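You operate a simulated robot arm through the tools that you are given. There is no shell and no other tool. Be economical: measure what you need, move in short steps, check, and stop when the job is done.

You are at the controls of a simulated robot arm. One attempt, no reset.

## Task
Brush out the steel tray and lay the two washed cores in it.
Fine: they are in the drawer with the steel handle; leave the bare one, shut the drawer, put the brush back. Where these are worked on the way, their far stop is far enough and under half their travel is too little: drawer with the steel handle. What is to be rubbed or washed off counts as gone when no trace of it is left.
Where things are to end (x, y in the base frame): flat core within 0.06 m of [0.67, 0.78]; flat core within 0.06 m of [0.66, 0.9].

The check looks at the end state, three seconds after you hand in, the way a careful person would. Anything else that was tipped, shoved, dropped, spilled or broken makes it a failure.

## Robot
A 7-joint arm with a two-finger parallel gripper on a trunk, on a base that drives. Base frame: it is fixed to the floor where the robot stands at the start and does not move with it; the origin is under the middle of the robot, x ahead of it, y to its left, z up. Readings come in m, degrees, newtons and seconds.
With the tool pointing down near the work surface it reaches from about 0.38 to 0.9 m from the robot's upright axis, wherever it stands. Its first joint turns from -115.0 to 115.0 degrees. Places, roughly: drawer with the steel handle [0.6, 0.1, 0.6]; flat core (4x6x3 cm) [0.6, -0.1, 0.6]; steel tray [0.6, 0.9, 0.8]. Payload 3.91 kg.
Tool frame: the origin (TCP) lies between the finger pads and is the grasp point; the fingertips stand 0.03 m ahead of it; z points along the fingers, y is the line along which they close. The gripper opens to 0.11 m. The fingers are 0.02 m wide and 0.01 m thick; the gripper's body (0.048 by 0.112 m) begins 0.055 m behind the TCP.
Orientation is told as [roll, pitch, yaw] about the base's x, y, z axes, in that order, counted from this pose: with the fingers straight down and closing along the base's y, the tool's x points along the base's -x, its y along +y and its z along -z.

## Interface
- The arm moves only by the tool arm_command. Its argument "moves" is a list of rows, each a list of 3 entries, a list of its own where there are three numbers: the shift along the tool's x, y, z in m, then the turn, a rotation vector about the tool's x, y, z in degrees, then the gripper command, from -1 (fully open) to 1 (shut), values between in proportion. In form: [[[dx, dy, dz], [ax, ay, az], jaw], ...]. A call has 1 to 8 rows; each row is the pose to reach, as a shift and turn from the pose commanded when the call began, along the tool's axes at that moment. Rows are played at 5 a second. More than 0.05 m and 8.6 degrees between two rows, or a gripper value outside its range, and nothing of the call is played. A pose out of reach is approached as far as the arm can. The call stops where the force on the tool passes 40 N (or 10 N more than at its start, if that is more) or the arm is blocked; 0.2 s more then pass. Each finger travels about 0.153 m/s and halts on what it meets, pressing with about 33 N; the grip force reading is that of the motor and also rises with nothing between the fingers. The clock runs only during rows and for 0.2 s after the last one: add rows that repeat a pose to give the fingers time. The reply holds the time, the measured pose of the TCP, the force on the tool along the base axes, the opening and the grip force, in the units named above and with some noise, with the torque about the TCP (base axes, N m) and any sound that the robot's microphone picked up.
- Cameras (640 x 400 px; columns grow to the right, rows downward): "scene" is now at [0.2011, 0.2166, 1.2486]; the picture's right is [0.19, -0.98, 0.00], its down [-0.89, -0.18, -0.41] and it looks along [0.40, 0.08, -0.91] (base axes); focal length 214 px, centre (320, 200). "wrist" rides on the gripper at [0.072, 0.017, -0.103] in the tool frame; the picture's right is [-0.23, 0.97, 0.00], its down [-0.76, -0.18, -0.62] and it looks along [-0.61, -0.14, 0.78] (tool axes); focal length 222 px, centre (320, 200). There is no depth. A picture from a camera that has moved, and an enlarged one, comes with that camera's place and axes in the base frame and with its lens.
- snapshot(camera): a new picture of that camera. No time passes.
- lift_body(by): slides the trunk up (or, below 0, down) by that many m; the arm and the scene camera ride with it, the base frame stays. It gives what a move gives, with no picture.
- steer(legs): drives the robot by 1 to 6 legs, each [ahead, left, turn to the left] in m, m and degrees, along the robot's own axes; the way and the turn of a leg run together, so that a leg with both is an arc; at most 1.5 m and 180 degrees a leg. The arm and the cameras ride along, it lands a little off, and it stops where it bumps. It gives what a move gives.
- pan_tilt(pan, tilt): turns the head with the scene camera to pan (to the left, within 80 degrees either way) and tilt (down, from -29 to 69), counted from straight ahead of the robot. It gives what a move gives.
- enlarge(camera, box): a new picture of the part [left, top, right, bottom] of that camera's present view, enlarged. No time passes.
- sign_off(): hands the job in; it is judged then, once.

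Go step by step. Nothing tells you exact positions but the pictures and the camera data: compare them with the known pose of the tool, close in by small moves and look again before you grip or let go. The budget is 120 turns and 90 pictures, counting those below and the enlarged ones. Unless the task says otherwise, let go and move clear before handing in, and close with one line.

The tools are called after ">>>" as a command line: name --argument value ..., lists and objects as JSON in quotes. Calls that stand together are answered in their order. arm_command: Moves the arm, as the interface text tells. Its arguments: {"type":"object","properties":{"moves":{"type":"array","items":{"type":"array"}}},"required":["moves"]} The other tools are called the same way: lift_body (by) slides the trunk up or down; steer (legs) drives the base; pan_tilt (pan, tilt) turns the head that bears the scene camera; snapshot (camera) takes a picture; enlarge (camera, box) takes an enlarged picture of a part of a camera's view; sign_off () hands the job in.

At the start:

```text
time: 0.0
tool_pos: [0.2715, 0.2755, 1.17]
ee_rot: [0.7, 0.1, -0.7]
contact_force: [-24.5, 100.7, 5.2]
wrist_torque: [-11.12, -2.38, -6.99]
grip_width: 0.1102
finger_force: 0.1
trunk travel left (down, up): [-0.625, 0.365]
robot x, y, heading: [0.0027, -0.0029, 0.1]
head pan, tilt: [19.7, 65.6]
```

scene: 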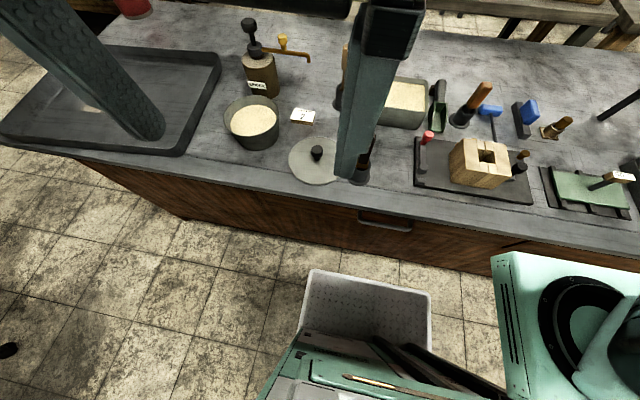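
wrist: 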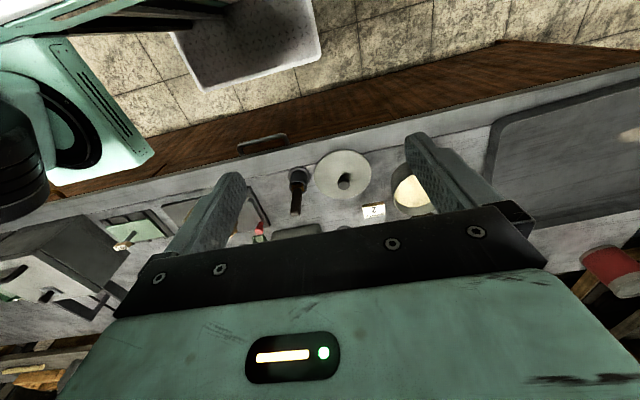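

The bench runs along y ahead of me, with the steel tray at upper left, a drawer handle near the middle front, and a brush somewhere. I'll look around with the head to find everything.

>>> pan_tilt --pan 50 --tilt 45

>>> snapshot --camera "scene"

>>> pan_tilt --pan -20 --tilt 50

>>> snapshot --camera "scene"

```text
time: 0.9
tool_pos: [0.2722, 0.2828, 1.1762]
ee_rot: [2.4, 0.4, -1.7]
contact_force: [-7.4, 121.0, 65.9]
wrist_torque: [-13.28, 3.76, -8.33]
grip_width: 0.1098
finger_force: 0.1
trunk travel left (down, up): [-0.625, 0.365]
robot x, y, heading: [-0.0004, -0.0018, -0.2]
head pan, tilt: [50.0, 45.0]
```

```text
87 pictures are left
camera scene: at [0.2162, 0.2245, 1.2665], right [0.25, -0.97, 0.0], down [-0.75, -0.2, -0.63], along [0.61, 0.16, -0.78], focal length 214 px, centre (320, 200)
```

scene: 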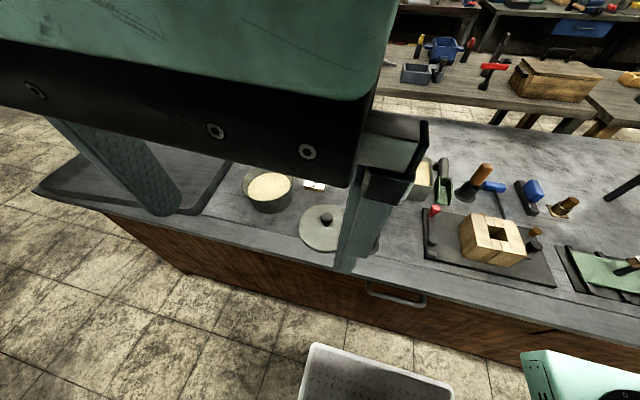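

```text
time: 2.4
tool_pos: [0.2721, 0.276, 1.1701]
ee_rot: [0.7, 0.1, -0.6]
contact_force: [0.3, -0.4, -0.2]
wrist_torque: [0.0, -0.01, -0.02]
grip_width: 0.1102
finger_force: 0.1
trunk travel left (down, up): [-0.625, 0.365]
robot x, y, heading: [0.0048, -0.001, 0.1]
head pan, tilt: [-20.0, 50.0]
```

```text
86 pictures are left
camera scene: at [0.2148, 0.1788, 1.2676], right [-0.34, -0.94, 0.0], down [-0.72, 0.26, -0.64], along [0.6, -0.22, -0.77], focal length 214 px, centre (320, 200)
```

scene: 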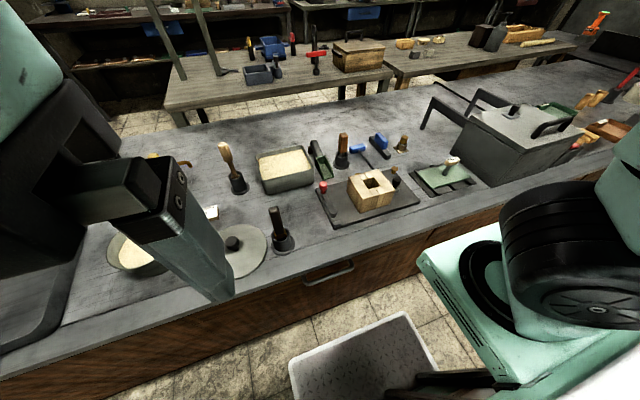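

The gripper was pressing against the head, which I'll avoid from now on. I'll move the arm forward and to the right, clear of the head, and look again to the left.

>>> arm_command --moves '[[[-0.05, 0, 0], [0, 0, 0], -1], [[-0.1, 0, 0.0], [0, 0, 0], -1], [[-0.15, 0, 0.0], [0, 0, 0], -1], [[-0.2, 0, 0.0], [0, 0, 0], -1], [[-0.23, -0.03, 0.0], [0, 0, 0], -1], [[-0.23, -0.08, 0.0], [0, 0, 0], -1], [[-0.23, -0.13, 0.0], [0, 0, 0], -1], [[-0.23, -0.18, 0.0], [0, 0, 0], -1]]'

>>> arm_command --moves '[[[0, -0.05, 0], [0, 0, 0], -1], [[0, -0.1, 0], [0, 0, 0], -1], [[0, -0.15, 0], [0, 0, 0], -1], [[0, -0.2, 0], [0, 0, 0], -1], [[0, -0.25, 0], [0, 0, 0], -1], [[0, -0.3, 0], [0, 0, 0], -1], [[0, -0.35, 0], [0, 0, 0], -1]]'

>>> pan_tilt --pan 35 --tilt 45

>>> snapshot --camera "scene"

```text
time: 4.2
tool_pos: [0.5005, 0.0918, 1.1669]
ee_rot: [0.6, 0.1, -0.5]
contact_force: [1.0, -0.3, 0.1]
wrist_torque: [-0.03, 0.04, 0.03]
grip_width: 0.1102
finger_force: 0.0
trunk travel left (down, up): [-0.625, 0.365]
robot x, y, heading: [0.0039, -0.0007, 0.1]
head pan, tilt: [-20.0, 50.0]
```

```text
time: 5.8
tool_pos: [0.5015, -0.2565, 1.1657]
ee_rot: [0.5, 0.1, -0.5]
contact_force: [-0.2, 0.8, 0.7]
wrist_torque: [-0.02, -0.01, -0.03]
grip_width: 0.1099
finger_force: 0.1
trunk travel left (down, up): [-0.625, 0.365]
robot x, y, heading: [0.0017, -0.0023, -0.1]
head pan, tilt: [-20.0, 50.0]
```

```text
time: 7.0
tool_pos: [0.5038, -0.2559, 1.1664]
ee_rot: [0.6, 0.1, -0.7]
contact_force: [0.3, 0.1, -0.1]
wrist_torque: [0.03, 0.01, -0.01]
grip_width: 0.11
finger_force: 0.0
trunk travel left (down, up): [-0.625, 0.365]
robot x, y, heading: [-0.0016, -0.0001, -0.1]
head pan, tilt: [35.0, 45.0]
```

```text
85 pictures are left
camera scene: at [0.2091, 0.2516, 1.2745], right [0.57, -0.82, 0.0], down [-0.58, -0.41, -0.71], along [0.58, 0.41, -0.71], focal length 214 px, centre (320, 200)
```

scene: 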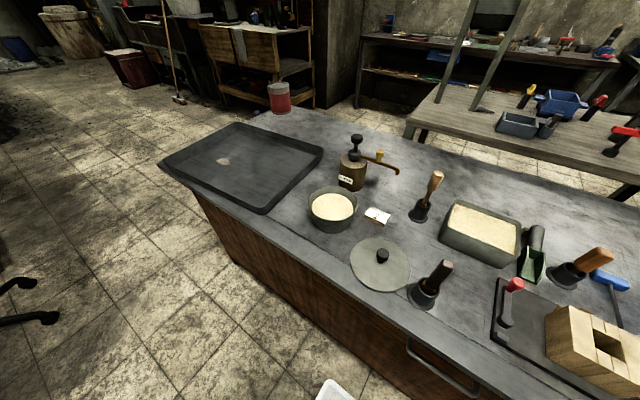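

The tray is at the left end of the bench, with a sand patch in it. I'll zoom in on the tray and on the tools that could be the brush.

>>> enlarge --camera "scene" --box '[150, 70, 350, 220]'

>>> enlarge --camera "scene" --box '[330, 130, 640, 330]'

```text
2.67 times, centred on (250, 145) of scene
camera zoom: at [0.2091, 0.2516, 1.2745], right [0.57, -0.82, 0.0], down [-0.58, -0.41, -0.71], along [0.58, 0.41, -0.71], focal length 572 px, centre (507, 347)
```

zoom: 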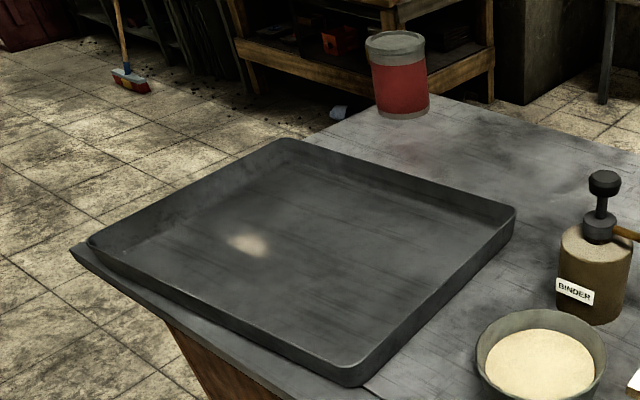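

```text
2.00 times, centred on (485, 230) of scene
camera zoom: at [0.2091, 0.2516, 1.2745], right [0.57, -0.82, 0.0], down [-0.58, -0.41, -0.71], along [0.58, 0.41, -0.71], focal length 429 px, centre (-10, 140)
```

zoom: 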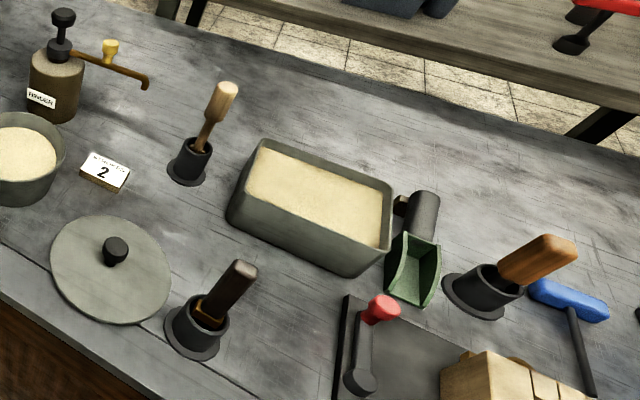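

The heights don't add up yet: if the bench were at 0.575, the tray would sit too far left. I'll triangulate by raising the trunk and looking again.

>>> lift_body --by 0.25

>>> snapshot --camera "scene"

>>> snapshot --camera "wrist"

```text
time: 9.6
tool_pos: [0.5019, -0.2565, 1.4159]
ee_rot: [0.6, 0.2, -0.6]
contact_force: [-0.4, 0.1, -0.3]
wrist_torque: [0.0, -0.02, 0.01]
grip_width: 0.11
finger_force: 0.1
trunk travel left (down, up): [-0.875, 0.115]
robot x, y, heading: [0.0026, -0.0008, -0.1]
head pan, tilt: [35.0, 45.0]
```

```text
82 pictures are left
camera scene: at [0.2091, 0.2517, 1.5244], right [0.57, -0.82, 0.0], down [-0.58, -0.41, -0.71], along [0.58, 0.41, -0.71], focal length 214 px, centre (320, 200)
```

scene: 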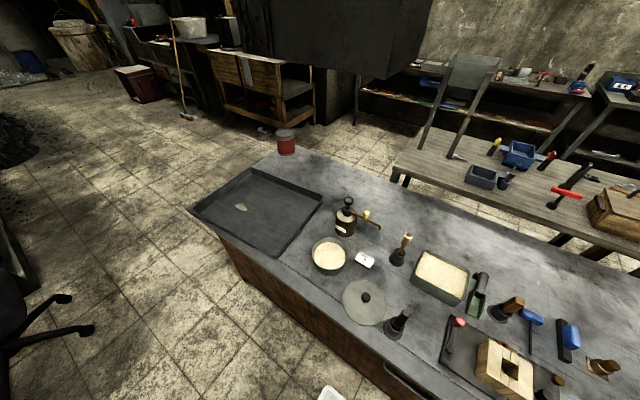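

```text
81 pictures are left
camera wrist: at [0.4316, -0.2411, 1.5192], right [0.24, 0.97, 0.01], down [0.76, -0.19, 0.62], along [0.6, -0.14, -0.78], focal length 222 px, centre (320, 200)
```

wrist: 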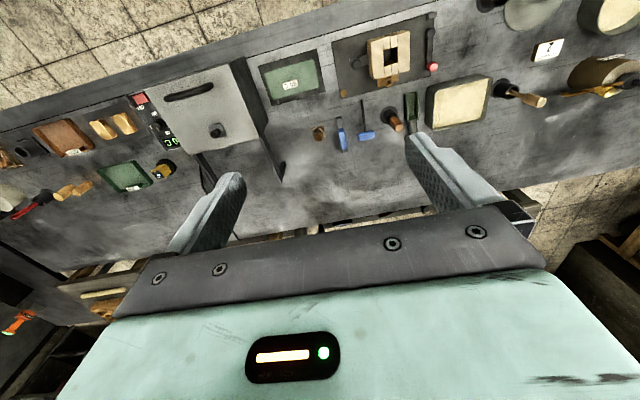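

Triangulation puts the bench top and tray floor near z≈0.80, with the sand patch at about (0.54, 0.93). I'll zoom in on the holders to find the brush.

>>> pan_tilt --pan 0 --tilt 55

>>> snapshot --camera "scene"

>>> enlarge --camera "scene" --box '[200, 60, 420, 200]'

>>> enlarge --camera "scene" --box '[380, 60, 600, 200]'

```text
time: 10.6
tool_pos: [0.5024, -0.2559, 1.4152]
ee_rot: [0.8, 0.1, -0.5]
contact_force: [-0.2, -0.4, 0.0]
wrist_torque: [0.02, 0.02, 0.03]
grip_width: 0.1098
finger_force: 0.0
trunk travel left (down, up): [-0.875, 0.115]
robot x, y, heading: [0.0018, -0.0035, 0.0]
head pan, tilt: [0.0, 55.0]
```

```text
80 pictures are left
camera scene: at [0.2146, 0.2051, 1.5111], right [0.0, -1.0, 0.0], down [-0.82, 0.0, -0.57], along [0.57, 0.0, -0.82], focal length 214 px, centre (320, 200)
```

scene: 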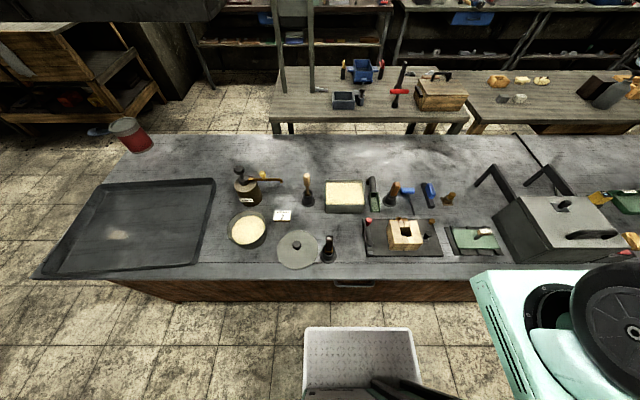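

```text
2.86 times, centred on (310, 130) of scene
camera zoom: at [0.2146, 0.2051, 1.5111], right [0.0, -1.0, 0.0], down [-0.82, 0.0, -0.57], along [0.57, 0.0, -0.82], focal length 613 px, centre (349, 400)
```

zoom: 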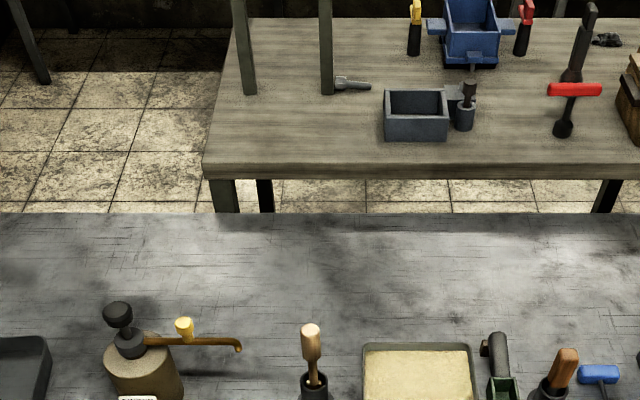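

```text
2.86 times, centred on (490, 130) of scene
camera zoom: at [0.2146, 0.2051, 1.5111], right [0.0, -1.0, 0.0], down [-0.82, 0.0, -0.57], along [0.57, 0.0, -0.82], focal length 613 px, centre (-166, 400)
```

zoom: 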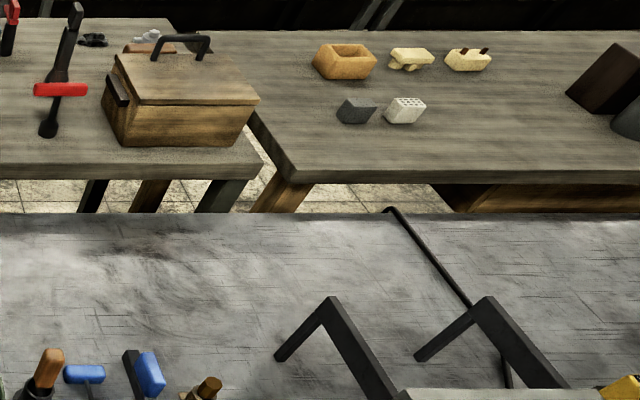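

Next I'll zoom on the rows with the tools and on the drawer front.

>>> enlarge --camera "scene" --box '[290, 165, 470, 295]'

>>> enlarge --camera "scene" --box '[20, 130, 240, 290]'

```text
3.08 times, centred on (380, 230) of scene
camera zoom: at [0.2146, 0.2051, 1.5111], right [0.0, -1.0, 0.0], down [-0.82, 0.0, -0.57], along [0.57, 0.0, -0.82], focal length 660 px, centre (135, 108)
```

zoom: 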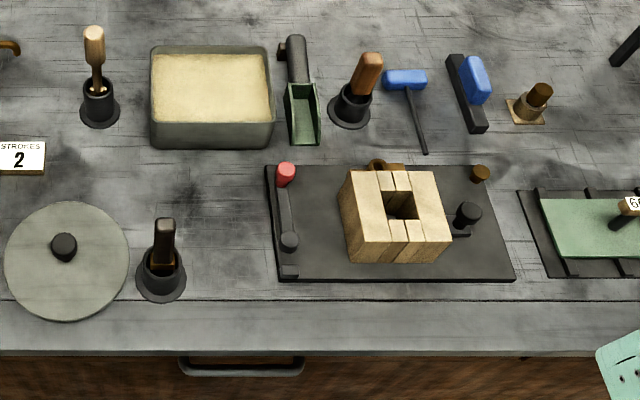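

```text
2.50 times, centred on (130, 210) of scene
camera zoom: at [0.2146, 0.2051, 1.5111], right [0.0, -1.0, 0.0], down [-0.82, 0.0, -0.57], along [0.57, 0.0, -0.82], focal length 536 px, centre (795, 175)
```

zoom: 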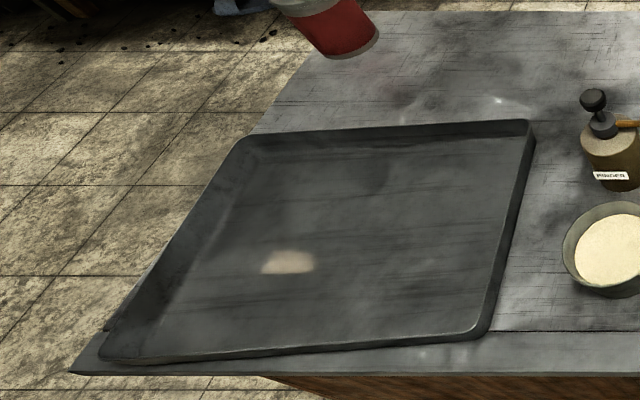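

Three items stand in holders. I'll lower the trunk for a closer oblique look at them and at the handle.

>>> lift_body --by -0.35

>>> pan_tilt --pan -10 --tilt 45

>>> enlarge --camera "scene" --box '[180, 130, 420, 280]'

>>> enlarge --camera "scene" --box '[220, 220, 440, 380]'

```text
time: 14.0
tool_pos: [0.5026, -0.2565, 1.0656]
ee_rot: [0.8, 0.1, -0.5]
contact_force: [-0.4, -0.4, 0.2]
wrist_torque: [0.0, 0.02, -0.01]
grip_width: 0.1099
finger_force: 0.0
trunk travel left (down, up): [-0.525, 0.465]
robot x, y, heading: [0.0011, -0.0012, 0.2]
head pan, tilt: [0.0, 55.0]
```

```text
time: 14.7
tool_pos: [0.5026, -0.2559, 1.0662]
ee_rot: [0.7, 0.1, -0.6]
contact_force: [0.1, -0.6, 0.3]
wrist_torque: [0.01, -0.01, 0.0]
grip_width: 0.1097
finger_force: 0.0
trunk travel left (down, up): [-0.525, 0.465]
robot x, y, heading: [0.0012, -0.0018, -0.1]
head pan, tilt: [-10.0, 45.0]
```

```text
2.67 times, centred on (300, 205) of scene
camera zoom: at [0.2225, 0.191, 1.1744], right [-0.17, -0.98, 0.0], down [-0.7, 0.12, -0.71], along [0.7, -0.12, -0.71], focal length 572 px, centre (373, 187)
```

zoom: 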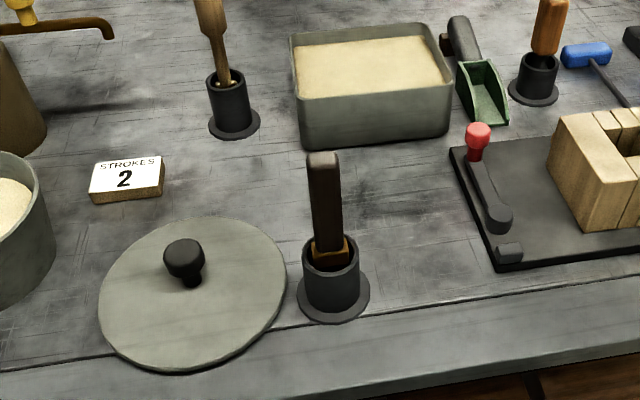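

```text
2.50 times, centred on (330, 300) of scene
camera zoom: at [0.2225, 0.191, 1.1744], right [-0.17, -0.98, 0.0], down [-0.7, 0.12, -0.71], along [0.7, -0.12, -0.71], focal length 536 px, centre (295, -50)
```

zoom: 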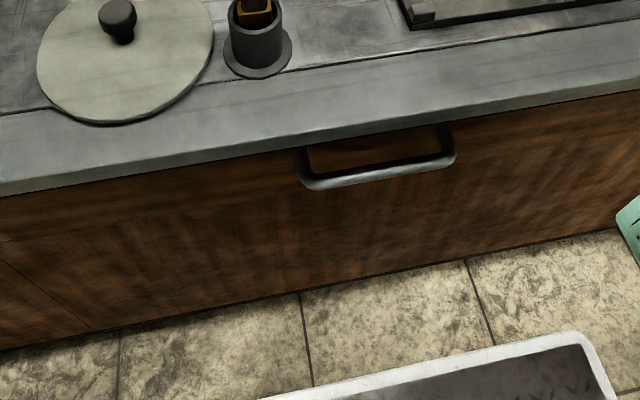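

The dark, flat handle with a brass ferrule in the front cup looks most like a brush. I'll check the other two from close up with the wrist camera.

>>> arm_command --moves '[[[0, 0.05, 0], [0, 0, 0], -1], [[0, 0.1, 0], [0, 0, 0], -1], [[0, 0.15, 0], [0, 0, 0], -1], [[0, 0.2, 0], [0, 0, 0], -1], [[0, 0.23, 0], [0, 0, 0], -1]]'

>>> enlarge --camera "wrist" --box '[160, 20, 480, 220]'

>>> arm_command --moves '[[[0.05, 0.05, 0], [0, 0, 0], -1], [[0.08, 0.09, 0], [0, 0, 0], -1], [[0.1, 0.13, 0], [0, 0, 0], -1], [[0.1, 0.18, 0], [0, 0, 0], -1], [[0.1, 0.22, 0], [0, 0, 0], -1], [[0.1, 0.26, 0], [0, 0, 0], -1]]'

>>> snapshot --camera "wrist"

```text
time: 15.9
tool_pos: [0.5061, -0.0264, 1.0709]
ee_rot: [0.7, 0.2, -0.6]
contact_force: [0.1, -0.7, 0.2]
wrist_torque: [0.02, 0.04, 0.0]
grip_width: 0.1098
finger_force: 0.0
trunk travel left (down, up): [-0.525, 0.465]
robot x, y, heading: [0.0, 0.0019, 0.1]
head pan, tilt: [-10.0, 45.0]
```

```text
2.00 times, centred on (320, 120) of wrist
camera zoom: at [0.4359, -0.0117, 1.174], right [0.24, 0.97, 0.01], down [0.76, -0.19, 0.62], along [0.6, -0.14, -0.79], focal length 444 px, centre (320, 360)
```

zoom: 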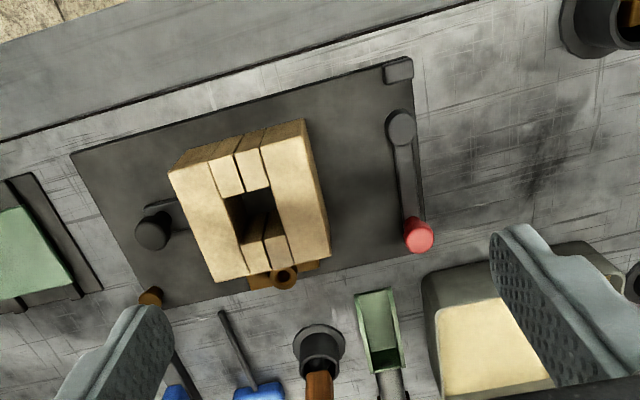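

```text
refused: row 1 steps farther than a row can; nothing moved
```

```text
72 pictures are left
camera wrist: at [0.4359, -0.0117, 1.174], right [0.24, 0.97, 0.01], down [0.76, -0.19, 0.62], along [0.6, -0.14, -0.79], focal length 222 px, centre (320, 200)
```

wrist: 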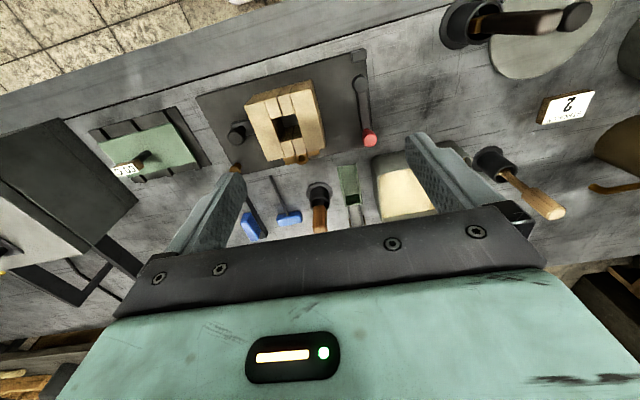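

I'll shift in smaller steps to see the other cups.

>>> arm_command --moves '[[[0.03, 0.03, 0], [0, 0, 0], -1], [[0.05, 0.07, 0], [0, 0, 0], -1], [[0.06, 0.11, 0], [0, 0, 0], -1], [[0.06, 0.15, 0], [0, 0, 0], -1], [[0.06, 0.19, 0], [0, 0, 0], -1]]'

>>> snapshot --camera "wrist"

>>> enlarge --camera "wrist" --box '[220, 0, 460, 210]'

```text
time: 17.1
tool_pos: [0.4474, 0.1636, 1.0738]
ee_rot: [0.7, 0.1, -0.6]
contact_force: [-0.1, 0.8, -0.3]
wrist_torque: [0.0, -0.02, -0.01]
grip_width: 0.1099
finger_force: 0.0
trunk travel left (down, up): [-0.525, 0.465]
robot x, y, heading: [-0.0002, 0.0002, -0.1]
head pan, tilt: [-10.0, 45.0]
```

```text
71 pictures are left
camera wrist: at [0.3761, 0.1789, 1.1773], right [0.24, 0.97, 0.01], down [0.76, -0.19, 0.62], along [0.6, -0.14, -0.78], focal length 222 px, centre (320, 200)
```

wrist: 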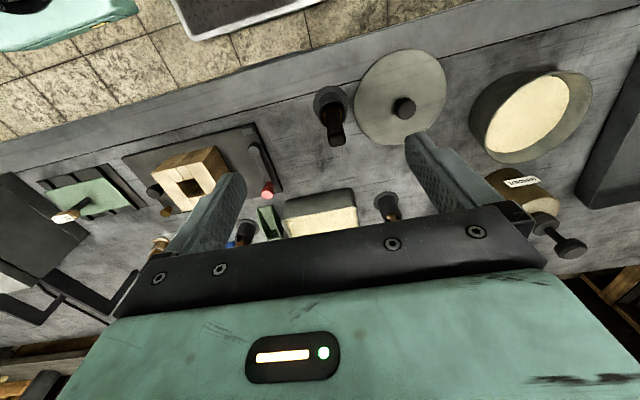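

```text
1.90 times, centred on (340, 105) of wrist
camera zoom: at [0.3761, 0.1789, 1.1773], right [0.24, 0.97, 0.01], down [0.76, -0.19, 0.62], along [0.6, -0.14, -0.78], focal length 423 px, centre (282, 381)
```

zoom: 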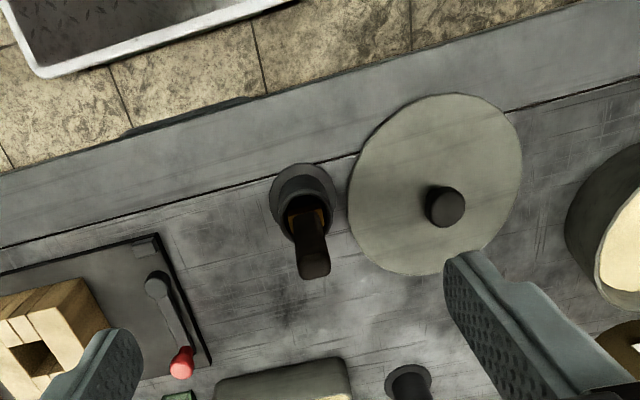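

I'll take close-ups of the wood-handled and fat-handled items from the scene camera.

>>> enlarge --camera "scene" --box '[190, 90, 310, 170]'

>>> enlarge --camera "scene" --box '[330, 100, 450, 180]'

>>> snapshot --camera "scene"

```text
5.00 times, centred on (250, 130) of scene
camera zoom: at [0.2225, 0.1906, 1.1745], right [-0.17, -0.98, 0.0], down [-0.7, 0.12, -0.71], along [0.7, -0.12, -0.71], focal length 1072 px, centre (670, 550)
```

zoom: 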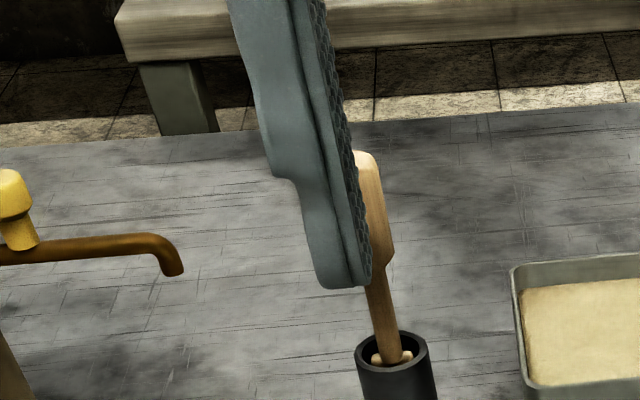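

```text
5.00 times, centred on (390, 140) of scene
camera zoom: at [0.2225, 0.1906, 1.1745], right [-0.17, -0.98, 0.0], down [-0.7, 0.12, -0.71], along [0.7, -0.12, -0.71], focal length 1072 px, centre (-30, 500)
```

zoom: 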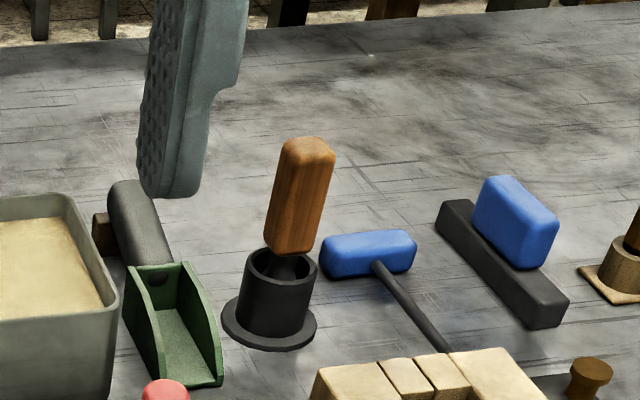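

```text
67 pictures are left
camera scene: at [0.2225, 0.1906, 1.1745], right [-0.17, -0.98, 0.0], down [-0.7, 0.12, -0.71], along [0.7, -0.12, -0.71], focal length 214 px, centre (320, 200)
```

scene: 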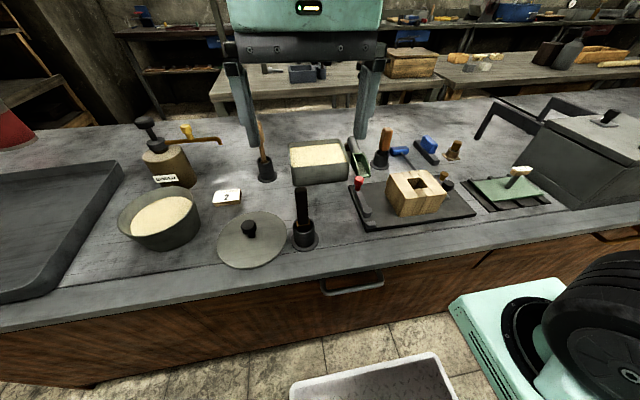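

The flat dark handle with the brass ferrule is the brush. It stands upright at about (0.476, 0.179) with its top near z≈0.945. I'll go above it, lower partway and check the alignment.

>>> arm_command --moves '[[[-0.029, 0.015, 0.03], [0, 0, 0], -1], [[-0.029, 0.015, 0.07], [0, 0, 0], -1], [[-0.029, 0.015, 0.1], [0, 0, 0], -1], [[-0.029, 0.015, 0.115], [0, 0, 0], -1]]'

>>> snapshot --camera "wrist"

>>> enlarge --camera "scene" --box '[220, 130, 380, 260]'

```text
time: 18.1
tool_pos: [0.4787, 0.1813, 0.9538]
ee_rot: [0.6, 0.1, -0.6]
contact_force: [-0.2, 0.4, 1.0]
wrist_torque: [0.01, -0.02, -0.02]
grip_width: 0.1099
finger_force: 0.1
trunk travel left (down, up): [-0.525, 0.465]
robot x, y, heading: [0.0004, -0.0013, 0.3]
head pan, tilt: [-10.0, 45.0]
```

```text
66 pictures are left
camera wrist: at [0.407, 0.1968, 1.0576], right [0.24, 0.97, 0.01], down [0.76, -0.19, 0.62], along [0.6, -0.14, -0.78], focal length 222 px, centre (320, 200)
```

wrist: 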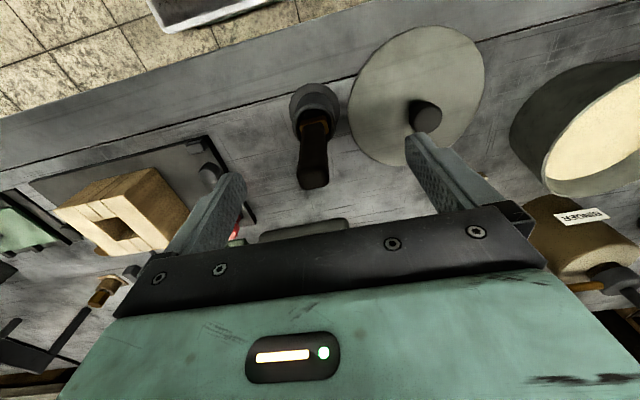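

```text
3.08 times, centred on (300, 195) of scene
camera zoom: at [0.2224, 0.1909, 1.1745], right [-0.17, -0.98, 0.0], down [-0.7, 0.12, -0.71], along [0.7, -0.12, -0.71], focal length 660 px, centre (382, 215)
```

zoom: 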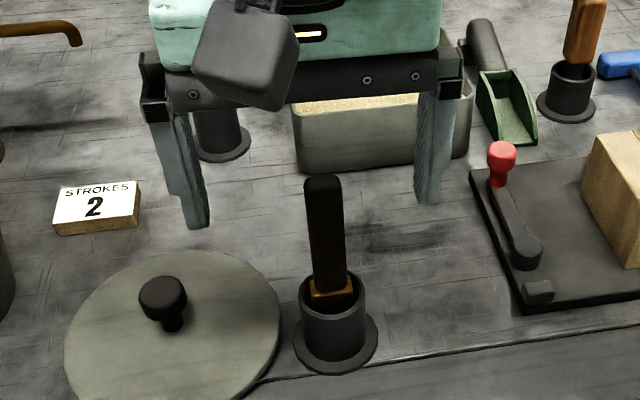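

The handle lies between the fingers. I'll lower to z≈0.905 and grip it.

>>> arm_command --moves '[[[0, -0.004, 0.025], [0, 0, 0], -1], [[0, -0.004, 0.048], [0, 0, 0], -1], [[0, -0.004, 0.048], [0, 0, 0], 0.3], [[0, -0.004, 0.048], [0, 0, 0], 1], [[0, -0.004, 0.048], [0, 0, 0], 1]]'

>>> enlarge --camera "scene" --box '[220, 130, 380, 260]'

```text
time: 19.3
tool_pos: [0.4764, 0.1799, 0.9076]
ee_rot: [0.7, 0.1, -0.6]
contact_force: [-0.2, -0.2, -0.6]
wrist_torque: [-0.02, 0.0, 0.01]
grip_width: 0.0194
finger_force: 33.3
trunk travel left (down, up): [-0.525, 0.465]
robot x, y, heading: [0.0019, -0.0005, -0.1]
head pan, tilt: [-10.0, 45.0]
```

```text
3.08 times, centred on (300, 195) of scene
camera zoom: at [0.2225, 0.191, 1.1745], right [-0.17, -0.98, 0.0], down [-0.7, 0.12, -0.71], along [0.7, -0.12, -0.71], focal length 660 px, centre (382, 215)
```

zoom: 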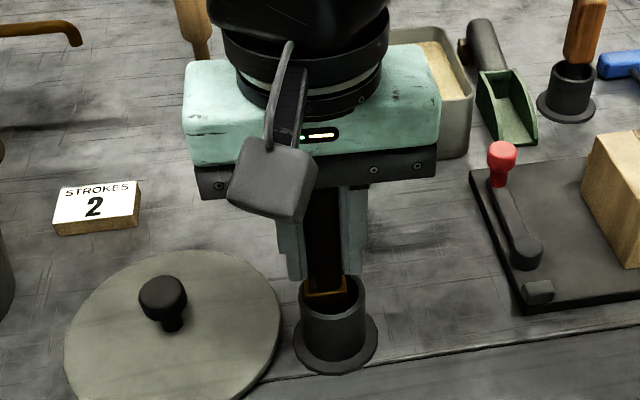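

I have the brush, with the return pose at (0.476, 0.180, 0.907). I'll lift it straight out and look.

>>> arm_command --moves '[[[0, 0, -0.03], [0, 0, 0], 1], [[0, 0, -0.07], [0, 0, 0], 1], [[0, 0, -0.11], [0, 0, 0], 1], [[0, 0, -0.15], [0, 0, 0], 1]]'

>>> enlarge --camera "scene" --box '[220, 90, 380, 260]'

```text
time: 20.3
tool_pos: [0.4759, 0.1724, 1.0594]
ee_rot: [0.5, 0.2, -0.4]
contact_force: [0.8, 0.1, -0.2]
wrist_torque: [-0.03, 0.0, -0.01]
grip_width: 0.0191
finger_force: 33.0
trunk travel left (down, up): [-0.525, 0.465]
robot x, y, heading: [0.0005, -0.0019, 0.1]
head pan, tilt: [-10.0, 45.0]
```

```text
2.35 times, centred on (300, 175) of scene
camera zoom: at [0.2227, 0.191, 1.1744], right [-0.17, -0.98, 0.0], down [-0.7, 0.12, -0.71], along [0.7, -0.12, -0.71], focal length 505 px, centre (367, 259)
```

zoom: 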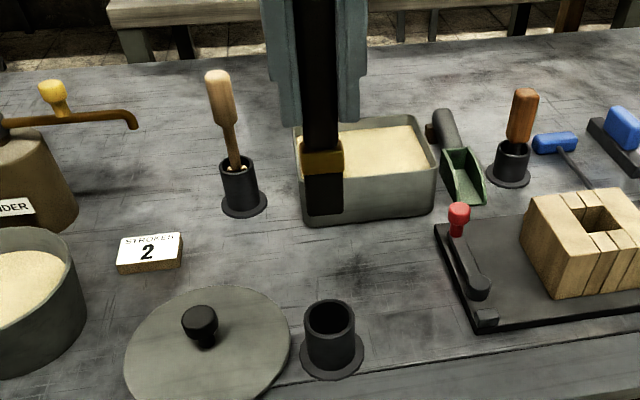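

It is a brush, with its bristle tips 0.095 m below the TCP. I'll raise it further and drive left along the bench toward the tray.

>>> arm_command --moves '[[[0, 0, -0.05], [0, 0, 0], 1], [[0, 0, -0.1], [0, 0, 0], 1], [[0, 0, -0.13], [0, 0, 0], 1]]'

>>> steer --legs '[[0, 0.6, 0]]'

>>> pan_tilt --pan 20 --tilt 50

>>> snapshot --camera "scene"

```text
time: 21.1
tool_pos: [0.4779, 0.1774, 1.1886]
ee_rot: [0.6, 0.2, -0.6]
contact_force: [0.3, -0.1, -0.1]
wrist_torque: [0.0, -0.02, 0.0]
grip_width: 0.0193
finger_force: 32.9
trunk travel left (down, up): [-0.525, 0.465]
robot x, y, heading: [0.0003, 0.0, -0.0]
head pan, tilt: [-10.0, 45.0]
```

```text
time: 24.6
tool_pos: [0.4724, 0.8056, 1.1895]
ee_rot: [0.6, 0.2, 0.0]
contact_force: [-0.2, -0.8, 0.0]
wrist_torque: [0.0, 0.05, -0.02]
grip_width: 0.0193
finger_force: 33.1
trunk travel left (down, up): [-0.525, 0.465]
robot x, y, heading: [-0.0029, 0.6247, 0.5]
head pan, tilt: [-10.0, 45.0]
```

```text
time: 25.6
tool_pos: [0.4735, 0.8044, 1.1896]
ee_rot: [0.8, 0.1, 0.0]
contact_force: [0.2, 0.1, -0.5]
wrist_torque: [0.01, -0.01, 0.03]
grip_width: 0.0193
finger_force: 32.9
trunk travel left (down, up): [-0.525, 0.465]
robot x, y, heading: [-0.0018, 0.6203, 0.7]
head pan, tilt: [20.0, 50.0]
```

```text
62 pictures are left
camera scene: at [0.2093, 0.856, 1.1676], right [0.35, -0.94, 0.0], down [-0.72, -0.27, -0.64], along [0.6, 0.23, -0.77], focal length 214 px, centre (320, 200)
```

scene: 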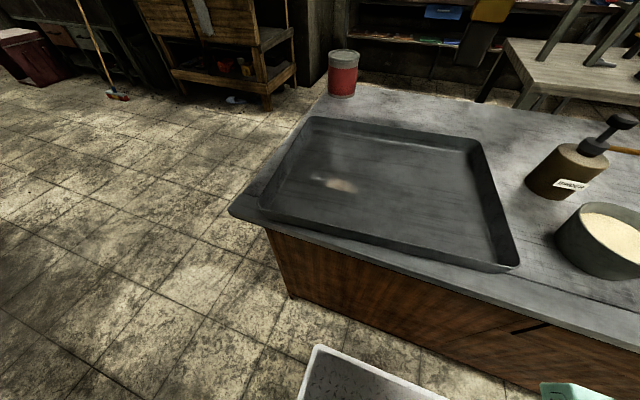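

The tray is in full view with the sand patch near (0.54, 0.93). I'll zoom in to measure its extent.

>>> enlarge --camera "scene" --box '[240, 100, 480, 250]'

>>> snapshot --camera "wrist"

```text
2.67 times, centred on (360, 175) of scene
camera zoom: at [0.2093, 0.856, 1.1676], right [0.35, -0.94, 0.0], down [-0.72, -0.27, -0.64], along [0.6, 0.23, -0.77], focal length 572 px, centre (213, 267)
```

zoom: 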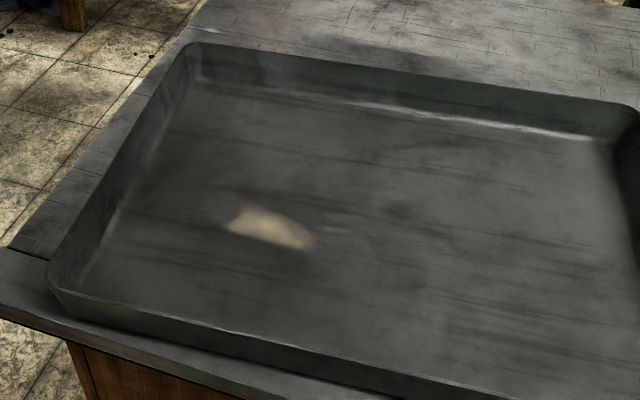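

```text
60 pictures are left
camera wrist: at [0.402, 0.8198, 1.2922], right [0.23, 0.97, 0.01], down [0.76, -0.18, 0.62], along [0.61, -0.13, -0.78], focal length 222 px, centre (320, 200)
```

wrist: 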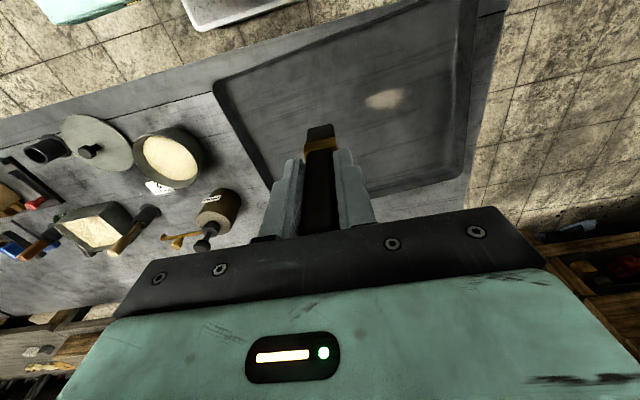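

The patch spans roughly x 0.525–0.575, y 0.885–0.97. I'll move the brush over the right end of it and descend until just above the floor.

>>> arm_command --moves '[[[-0.03, 0.03, 0.0], [0, 0, 0], 1], [[-0.06, 0.055, 0.03], [0, 0, 0], 1], [[-0.0765, 0.055, 0.075], [0, 0, 0], 1], [[-0.0765, 0.055, 0.12], [0, 0, 0], 1], [[-0.0765, 0.055, 0.165], [0, 0, 0], 1], [[-0.0765, 0.055, 0.21], [0, 0, 0], 1], [[-0.0765, 0.055, 0.245], [0, 0, 0], 1], [[-0.0765, 0.055, 0.26], [0, 0, 0], 1]]'

>>> enlarge --camera "scene" --box '[240, 100, 480, 250]'

```text
time: 27.4
tool_pos: [0.5509, 0.8632, 0.93]
ee_rot: [0.7, 0.2, 0.0]
contact_force: [-0.6, -0.2, 0.7]
wrist_torque: [0.0, -0.02, -0.03]
grip_width: 0.0193
finger_force: 33.1
trunk travel left (down, up): [-0.525, 0.465]
robot x, y, heading: [-0.0021, 0.6234, 0.9]
head pan, tilt: [20.0, 50.0]
```

```text
2.67 times, centred on (360, 175) of scene
camera zoom: at [0.2092, 0.856, 1.1676], right [0.35, -0.94, 0.0], down [-0.72, -0.27, -0.64], along [0.6, 0.23, -0.77], focal length 572 px, centre (213, 267)
```

zoom: 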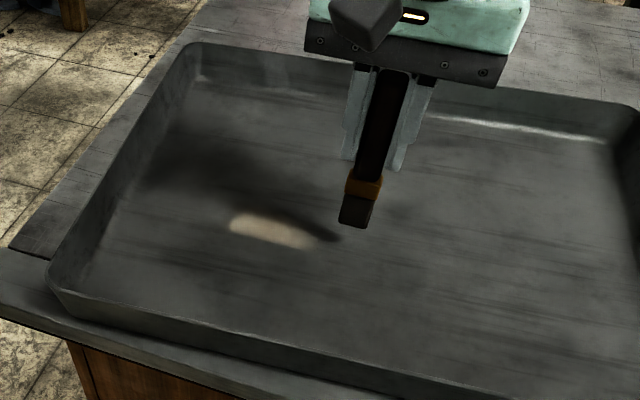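

The bristle tips are a couple of centimetres above the floor. I'll creep down until I feel contact.

>>> arm_command --moves '[[[0, 0, 0.01], [0, 0, 0], 1], [[0, 0, 0.016], [0, 0, 0], 1], [[0, 0, 0.02], [0, 0, 0], 1], [[0, 0, 0.023], [0, 0, 0], 1]]'

>>> enlarge --camera "scene" --box '[280, 120, 440, 220]'

```text
time: 28.4
tool_pos: [0.5492, 0.8639, 0.9061]
ee_rot: [0.6, 0.1, 0.0]
contact_force: [-0.1, 0.9, -0.5]
wrist_torque: [-0.01, -0.03, -0.01]
grip_width: 0.0191
finger_force: 32.9
trunk travel left (down, up): [-0.525, 0.465]
robot x, y, heading: [-0.005, 0.6275, 0.6]
head pan, tilt: [20.0, 50.0]
```

```text
4.00 times, centred on (360, 170) of scene
camera zoom: at [0.2093, 0.856, 1.1676], right [0.35, -0.94, 0.0], down [-0.72, -0.27, -0.64], along [0.6, 0.23, -0.77], focal length 858 px, centre (160, 320)
```

zoom: 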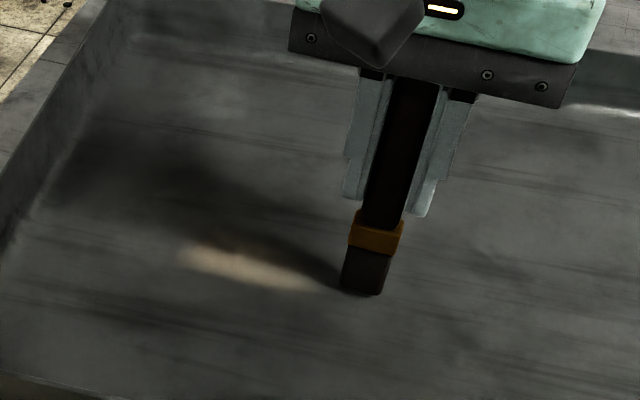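

It's nearly touching. I'll go down a few more millimetres, watching the force.

>>> arm_command --moves '[[[0, 0, 0.002], [0, 0, 0], 1], [[0, 0, 0.004], [0, 0, 0], 1]]'

>>> arm_command --moves '[[[0, 0, 0.002], [0, 0, 0], 1], [[0, 0, 0.004], [0, 0, 0], 1]]'

```text
time: 29.0
tool_pos: [0.5504, 0.8636, 0.9018]
ee_rot: [0.7, 0.1, 0.0]
contact_force: [-0.5, -1.9, 5.4]
wrist_torque: [-0.21, 0.02, 0.02]
grip_width: 0.0193
finger_force: 33.2
trunk travel left (down, up): [-0.525, 0.465]
robot x, y, heading: [-0.0008, 0.6213, 0.8]
head pan, tilt: [20.0, 50.0]
```

```text
time: 29.6
tool_pos: [0.5507, 0.8632, 0.9001]
ee_rot: [0.8, -0.1, 0.0]
contact_force: [-0.2, -2.2, 27.5]
wrist_torque: [-0.48, -0.08, -0.01]
grip_width: 0.0197
finger_force: 32.6
trunk travel left (down, up): [-0.525, 0.465]
robot x, y, heading: [-0.0044, 0.6234, 0.5]
head pan, tilt: [20.0, 50.0]
```

Contact is at TCP z≈0.902. I'll ease to a light pressure and sweep in y across the patch.

>>> arm_command --moves '[[[0, 0, -0.003], [0, 0, 0], 1], [[0, 0.03, -0.003], [0, 0, 0], 1], [[0, 0.06, -0.003], [0, 0, 0], 1], [[0, 0.09, -0.003], [0, 0, 0], 1], [[0, 0.12, -0.003], [0, 0, 0], 1], [[0, 0.135, -0.003], [0, 0, 0], 1]]'

>>> enlarge --camera "scene" --box '[240, 100, 480, 250]'

```text
time: 31.0
tool_pos: [0.55, 0.9999, 0.9019]
ee_rot: [0.6, 0.2, 0.0]
contact_force: [0.0, 0.2, -0.4]
wrist_torque: [0.0, 0.03, 0.01]
grip_width: 0.0193
finger_force: 32.5
trunk travel left (down, up): [-0.525, 0.465]
robot x, y, heading: [-0.0048, 0.6207, 0.5]
head pan, tilt: [20.0, 50.0]
```

```text
2.67 times, centred on (360, 175) of scene
camera zoom: at [0.2093, 0.856, 1.1673], right [0.35, -0.94, 0.0], down [-0.72, -0.27, -0.64], along [0.6, 0.23, -0.77], focal length 572 px, centre (213, 267)
```

zoom: 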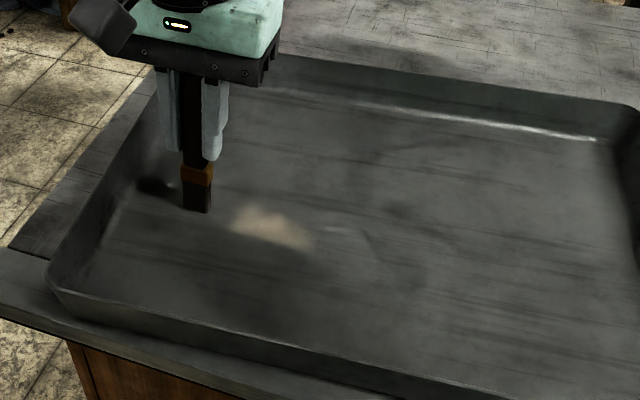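

The stroke had too little pressure to clear it, though the patch may be slightly fainter. I'll press about 2–3 mm deeper and sweep back.

>>> arm_command --moves '[[[0, 0, 0.0025], [0, 0, 0], 1], [[0, -0.03, 0.0025], [0, 0, 0], 1], [[0, -0.06, 0.0025], [0, 0, 0], 1], [[0, -0.09, 0.0025], [0, 0, 0], 1], [[0, -0.12, 0.0025], [0, 0, 0], 1], [[0, -0.14, 0.0025], [0, 0, 0], 1]]'

>>> enlarge --camera "scene" --box '[240, 100, 480, 250]'

```text
time: 32.4
tool_pos: [0.5483, 0.862, 0.9015]
ee_rot: [0.8, 0.0, 0.1]
contact_force: [-0.3, 3.1, 12.4]
wrist_torque: [0.17, 0.01, 0.01]
grip_width: 0.0194
finger_force: 33.0
trunk travel left (down, up): [-0.525, 0.465]
robot x, y, heading: [-0.0041, 0.6216, 0.6]
head pan, tilt: [20.0, 50.0]
```

```text
2.67 times, centred on (360, 175) of scene
camera zoom: at [0.2089, 0.8561, 1.1678], right [0.35, -0.94, 0.0], down [-0.72, -0.27, -0.64], along [0.6, 0.23, -0.77], focal length 572 px, centre (213, 267)
```

zoom: 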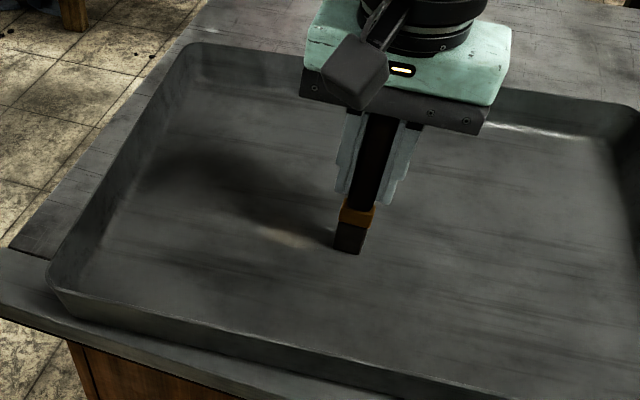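

It works: the patch is fading. I'll continue with more passes at neighbouring x values.

>>> arm_command --moves '[[[-0.012, 0, 0], [0, 0, 0], 1], [[-0.012, 0.047, 0], [0, 0, 0], 1], [[-0.012, 0.094, 0], [0, 0, 0], 1], [[-0.012, 0.14, 0], [0, 0, 0], 1], [[-0.024, 0.14, 0], [0, 0, 0], 1], [[-0.024, 0.094, 0], [0, 0, 0], 1], [[-0.024, 0.047, 0], [0, 0, 0], 1], [[-0.024, 0, 0], [0, 0, 0], 1]]'

>>> arm_command --moves '[[[0.036, 0, 0], [0, 0, 0], 1], [[0.036, 0.047, 0], [0, 0, 0], 1], [[0.036, 0.094, 0], [0, 0, 0], 1], [[0.036, 0.14, 0], [0, 0, 0], 1], [[0.048, 0.14, 0], [0, 0, 0], 1], [[0.048, 0.094, 0], [0, 0, 0], 1], [[0.048, 0.047, 0], [0, 0, 0], 1], [[0.048, 0, 0], [0, 0, 0], 1]]'

>>> enlarge --camera "scene" --box '[240, 100, 480, 250]'

```text
time: 34.2
tool_pos: [0.5774, 0.8582, 0.9002]
ee_rot: [0.9, -0.1, 0.1]
contact_force: [1.4, 7.3, 27.9]
wrist_torque: [0.4, -0.23, 0.04]
grip_width: 0.0195
finger_force: 32.9
trunk travel left (down, up): [-0.525, 0.465]
robot x, y, heading: [-0.0024, 0.6227, 0.4]
head pan, tilt: [20.0, 50.0]
```

```text
time: 36.0
tool_pos: [0.5272, 0.8564, 0.8994]
ee_rot: [0.7, 0.0, 0.1]
contact_force: [-0.6, -0.2, -0.9]
wrist_torque: [-0.02, -0.02, -0.02]
grip_width: 0.0195
finger_force: 33.0
trunk travel left (down, up): [-0.525, 0.465]
robot x, y, heading: [-0.004, 0.6227, 0.4]
head pan, tilt: [20.0, 50.0]
```

```text
2.67 times, centred on (360, 175) of scene
camera zoom: at [0.2092, 0.8565, 1.1675], right [0.35, -0.94, 0.0], down [-0.72, -0.27, -0.64], along [0.6, 0.23, -0.77], focal length 572 px, centre (213, 267)
```

zoom: 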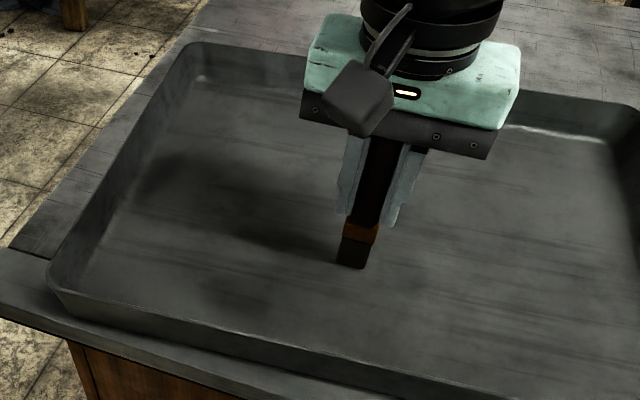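

The patch looks gone, but my shadow lies over it. I'll lift away to the right and look closely.

>>> arm_command --moves '[[[0, 0, -0.04], [0, 0, 0], 1], [[0, -0.04, -0.07], [0, 0, 0], 1], [[0, -0.08, -0.1], [0, 0, 0], 1], [[0, -0.12, -0.13], [0, 0, 0], 1], [[0, -0.16, -0.16], [0, 0, 0], 1], [[0, -0.2, -0.19], [0, 0, 0], 1], [[0, -0.22, -0.22], [0, 0, 0], 1], [[0, -0.22, -0.26], [0, 0, 0], 1]]'

>>> enlarge --camera "scene" --box '[260, 130, 420, 230]'

>>> snapshot --camera "wrist"

```text
time: 37.8
tool_pos: [0.5248, 0.6333, 1.157]
ee_rot: [0.6, 0.0, -0.1]
contact_force: [-0.2, 0.2, -0.6]
wrist_torque: [0.0, -0.02, -0.02]
grip_width: 0.0194
finger_force: 32.7
trunk travel left (down, up): [-0.525, 0.465]
robot x, y, heading: [-0.004, 0.6216, 0.6]
head pan, tilt: [20.0, 50.0]
```

```text
4.00 times, centred on (340, 180) of scene
camera zoom: at [0.2094, 0.856, 1.1675], right [0.35, -0.94, 0.0], down [-0.72, -0.27, -0.64], along [0.6, 0.23, -0.77], focal length 858 px, centre (240, 280)
```

zoom: 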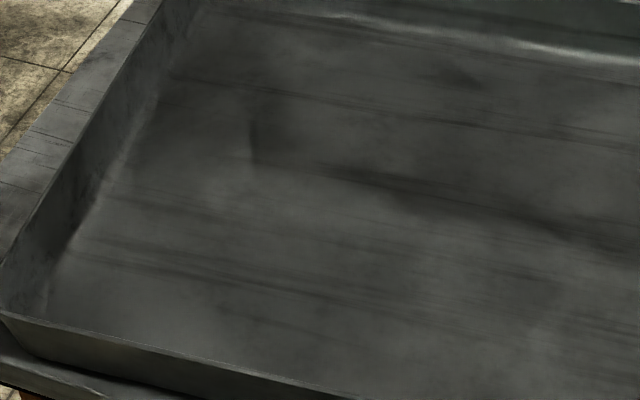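

```text
53 pictures are left
camera wrist: at [0.4531, 0.6482, 1.2606], right [0.23, 0.97, 0.01], down [0.76, -0.18, 0.62], along [0.6, -0.13, -0.79], focal length 222 px, centre (320, 200)
```

wrist: 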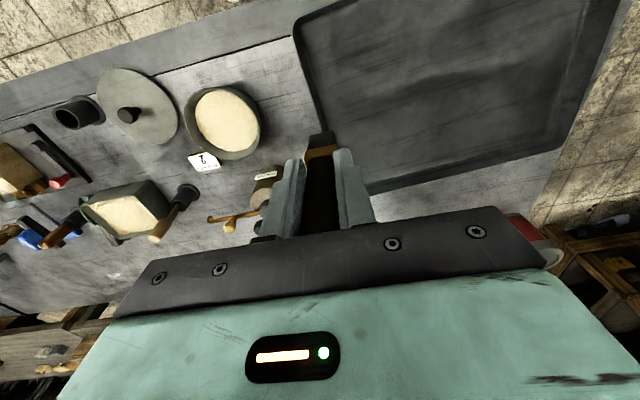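

The tray is clean. I'll drive back right so the brush arrives near its cup.

>>> steer --legs '[[0, -0.45, 0]]'

>>> pan_tilt --pan 0 --tilt 50

>>> snapshot --camera "scene"

```text
time: 40.5
tool_pos: [0.5294, 0.1744, 1.1567]
ee_rot: [0.7, 0.0, -0.2]
contact_force: [-0.9, 0.0, -1.1]
wrist_torque: [0.02, -0.02, -0.02]
grip_width: 0.0195
finger_force: 32.8
trunk travel left (down, up): [-0.525, 0.465]
robot x, y, heading: [0.0016, 0.1628, 0.5]
head pan, tilt: [20.0, 50.0]
```

```text
time: 41.4
tool_pos: [0.5285, 0.1752, 1.1572]
ee_rot: [0.7, 0.1, -0.1]
contact_force: [-0.4, -0.3, -0.3]
wrist_torque: [0.02, 0.02, 0.02]
grip_width: 0.0192
finger_force: 33.4
trunk travel left (down, up): [-0.525, 0.465]
robot x, y, heading: [-0.0005, 0.1645, 0.3]
head pan, tilt: [0.0, 50.0]
```

```text
52 pictures are left
camera scene: at [0.2189, 0.3715, 1.1676], right [0.01, -1.0, 0.0], down [-0.77, -0.01, -0.64], along [0.64, 0.01, -0.77], focal length 214 px, centre (320, 200)
```

scene: 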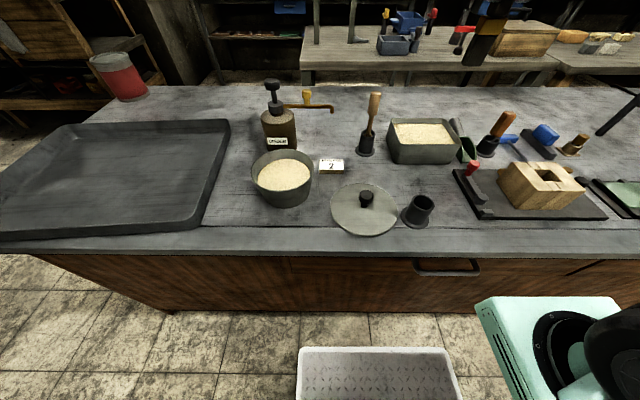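

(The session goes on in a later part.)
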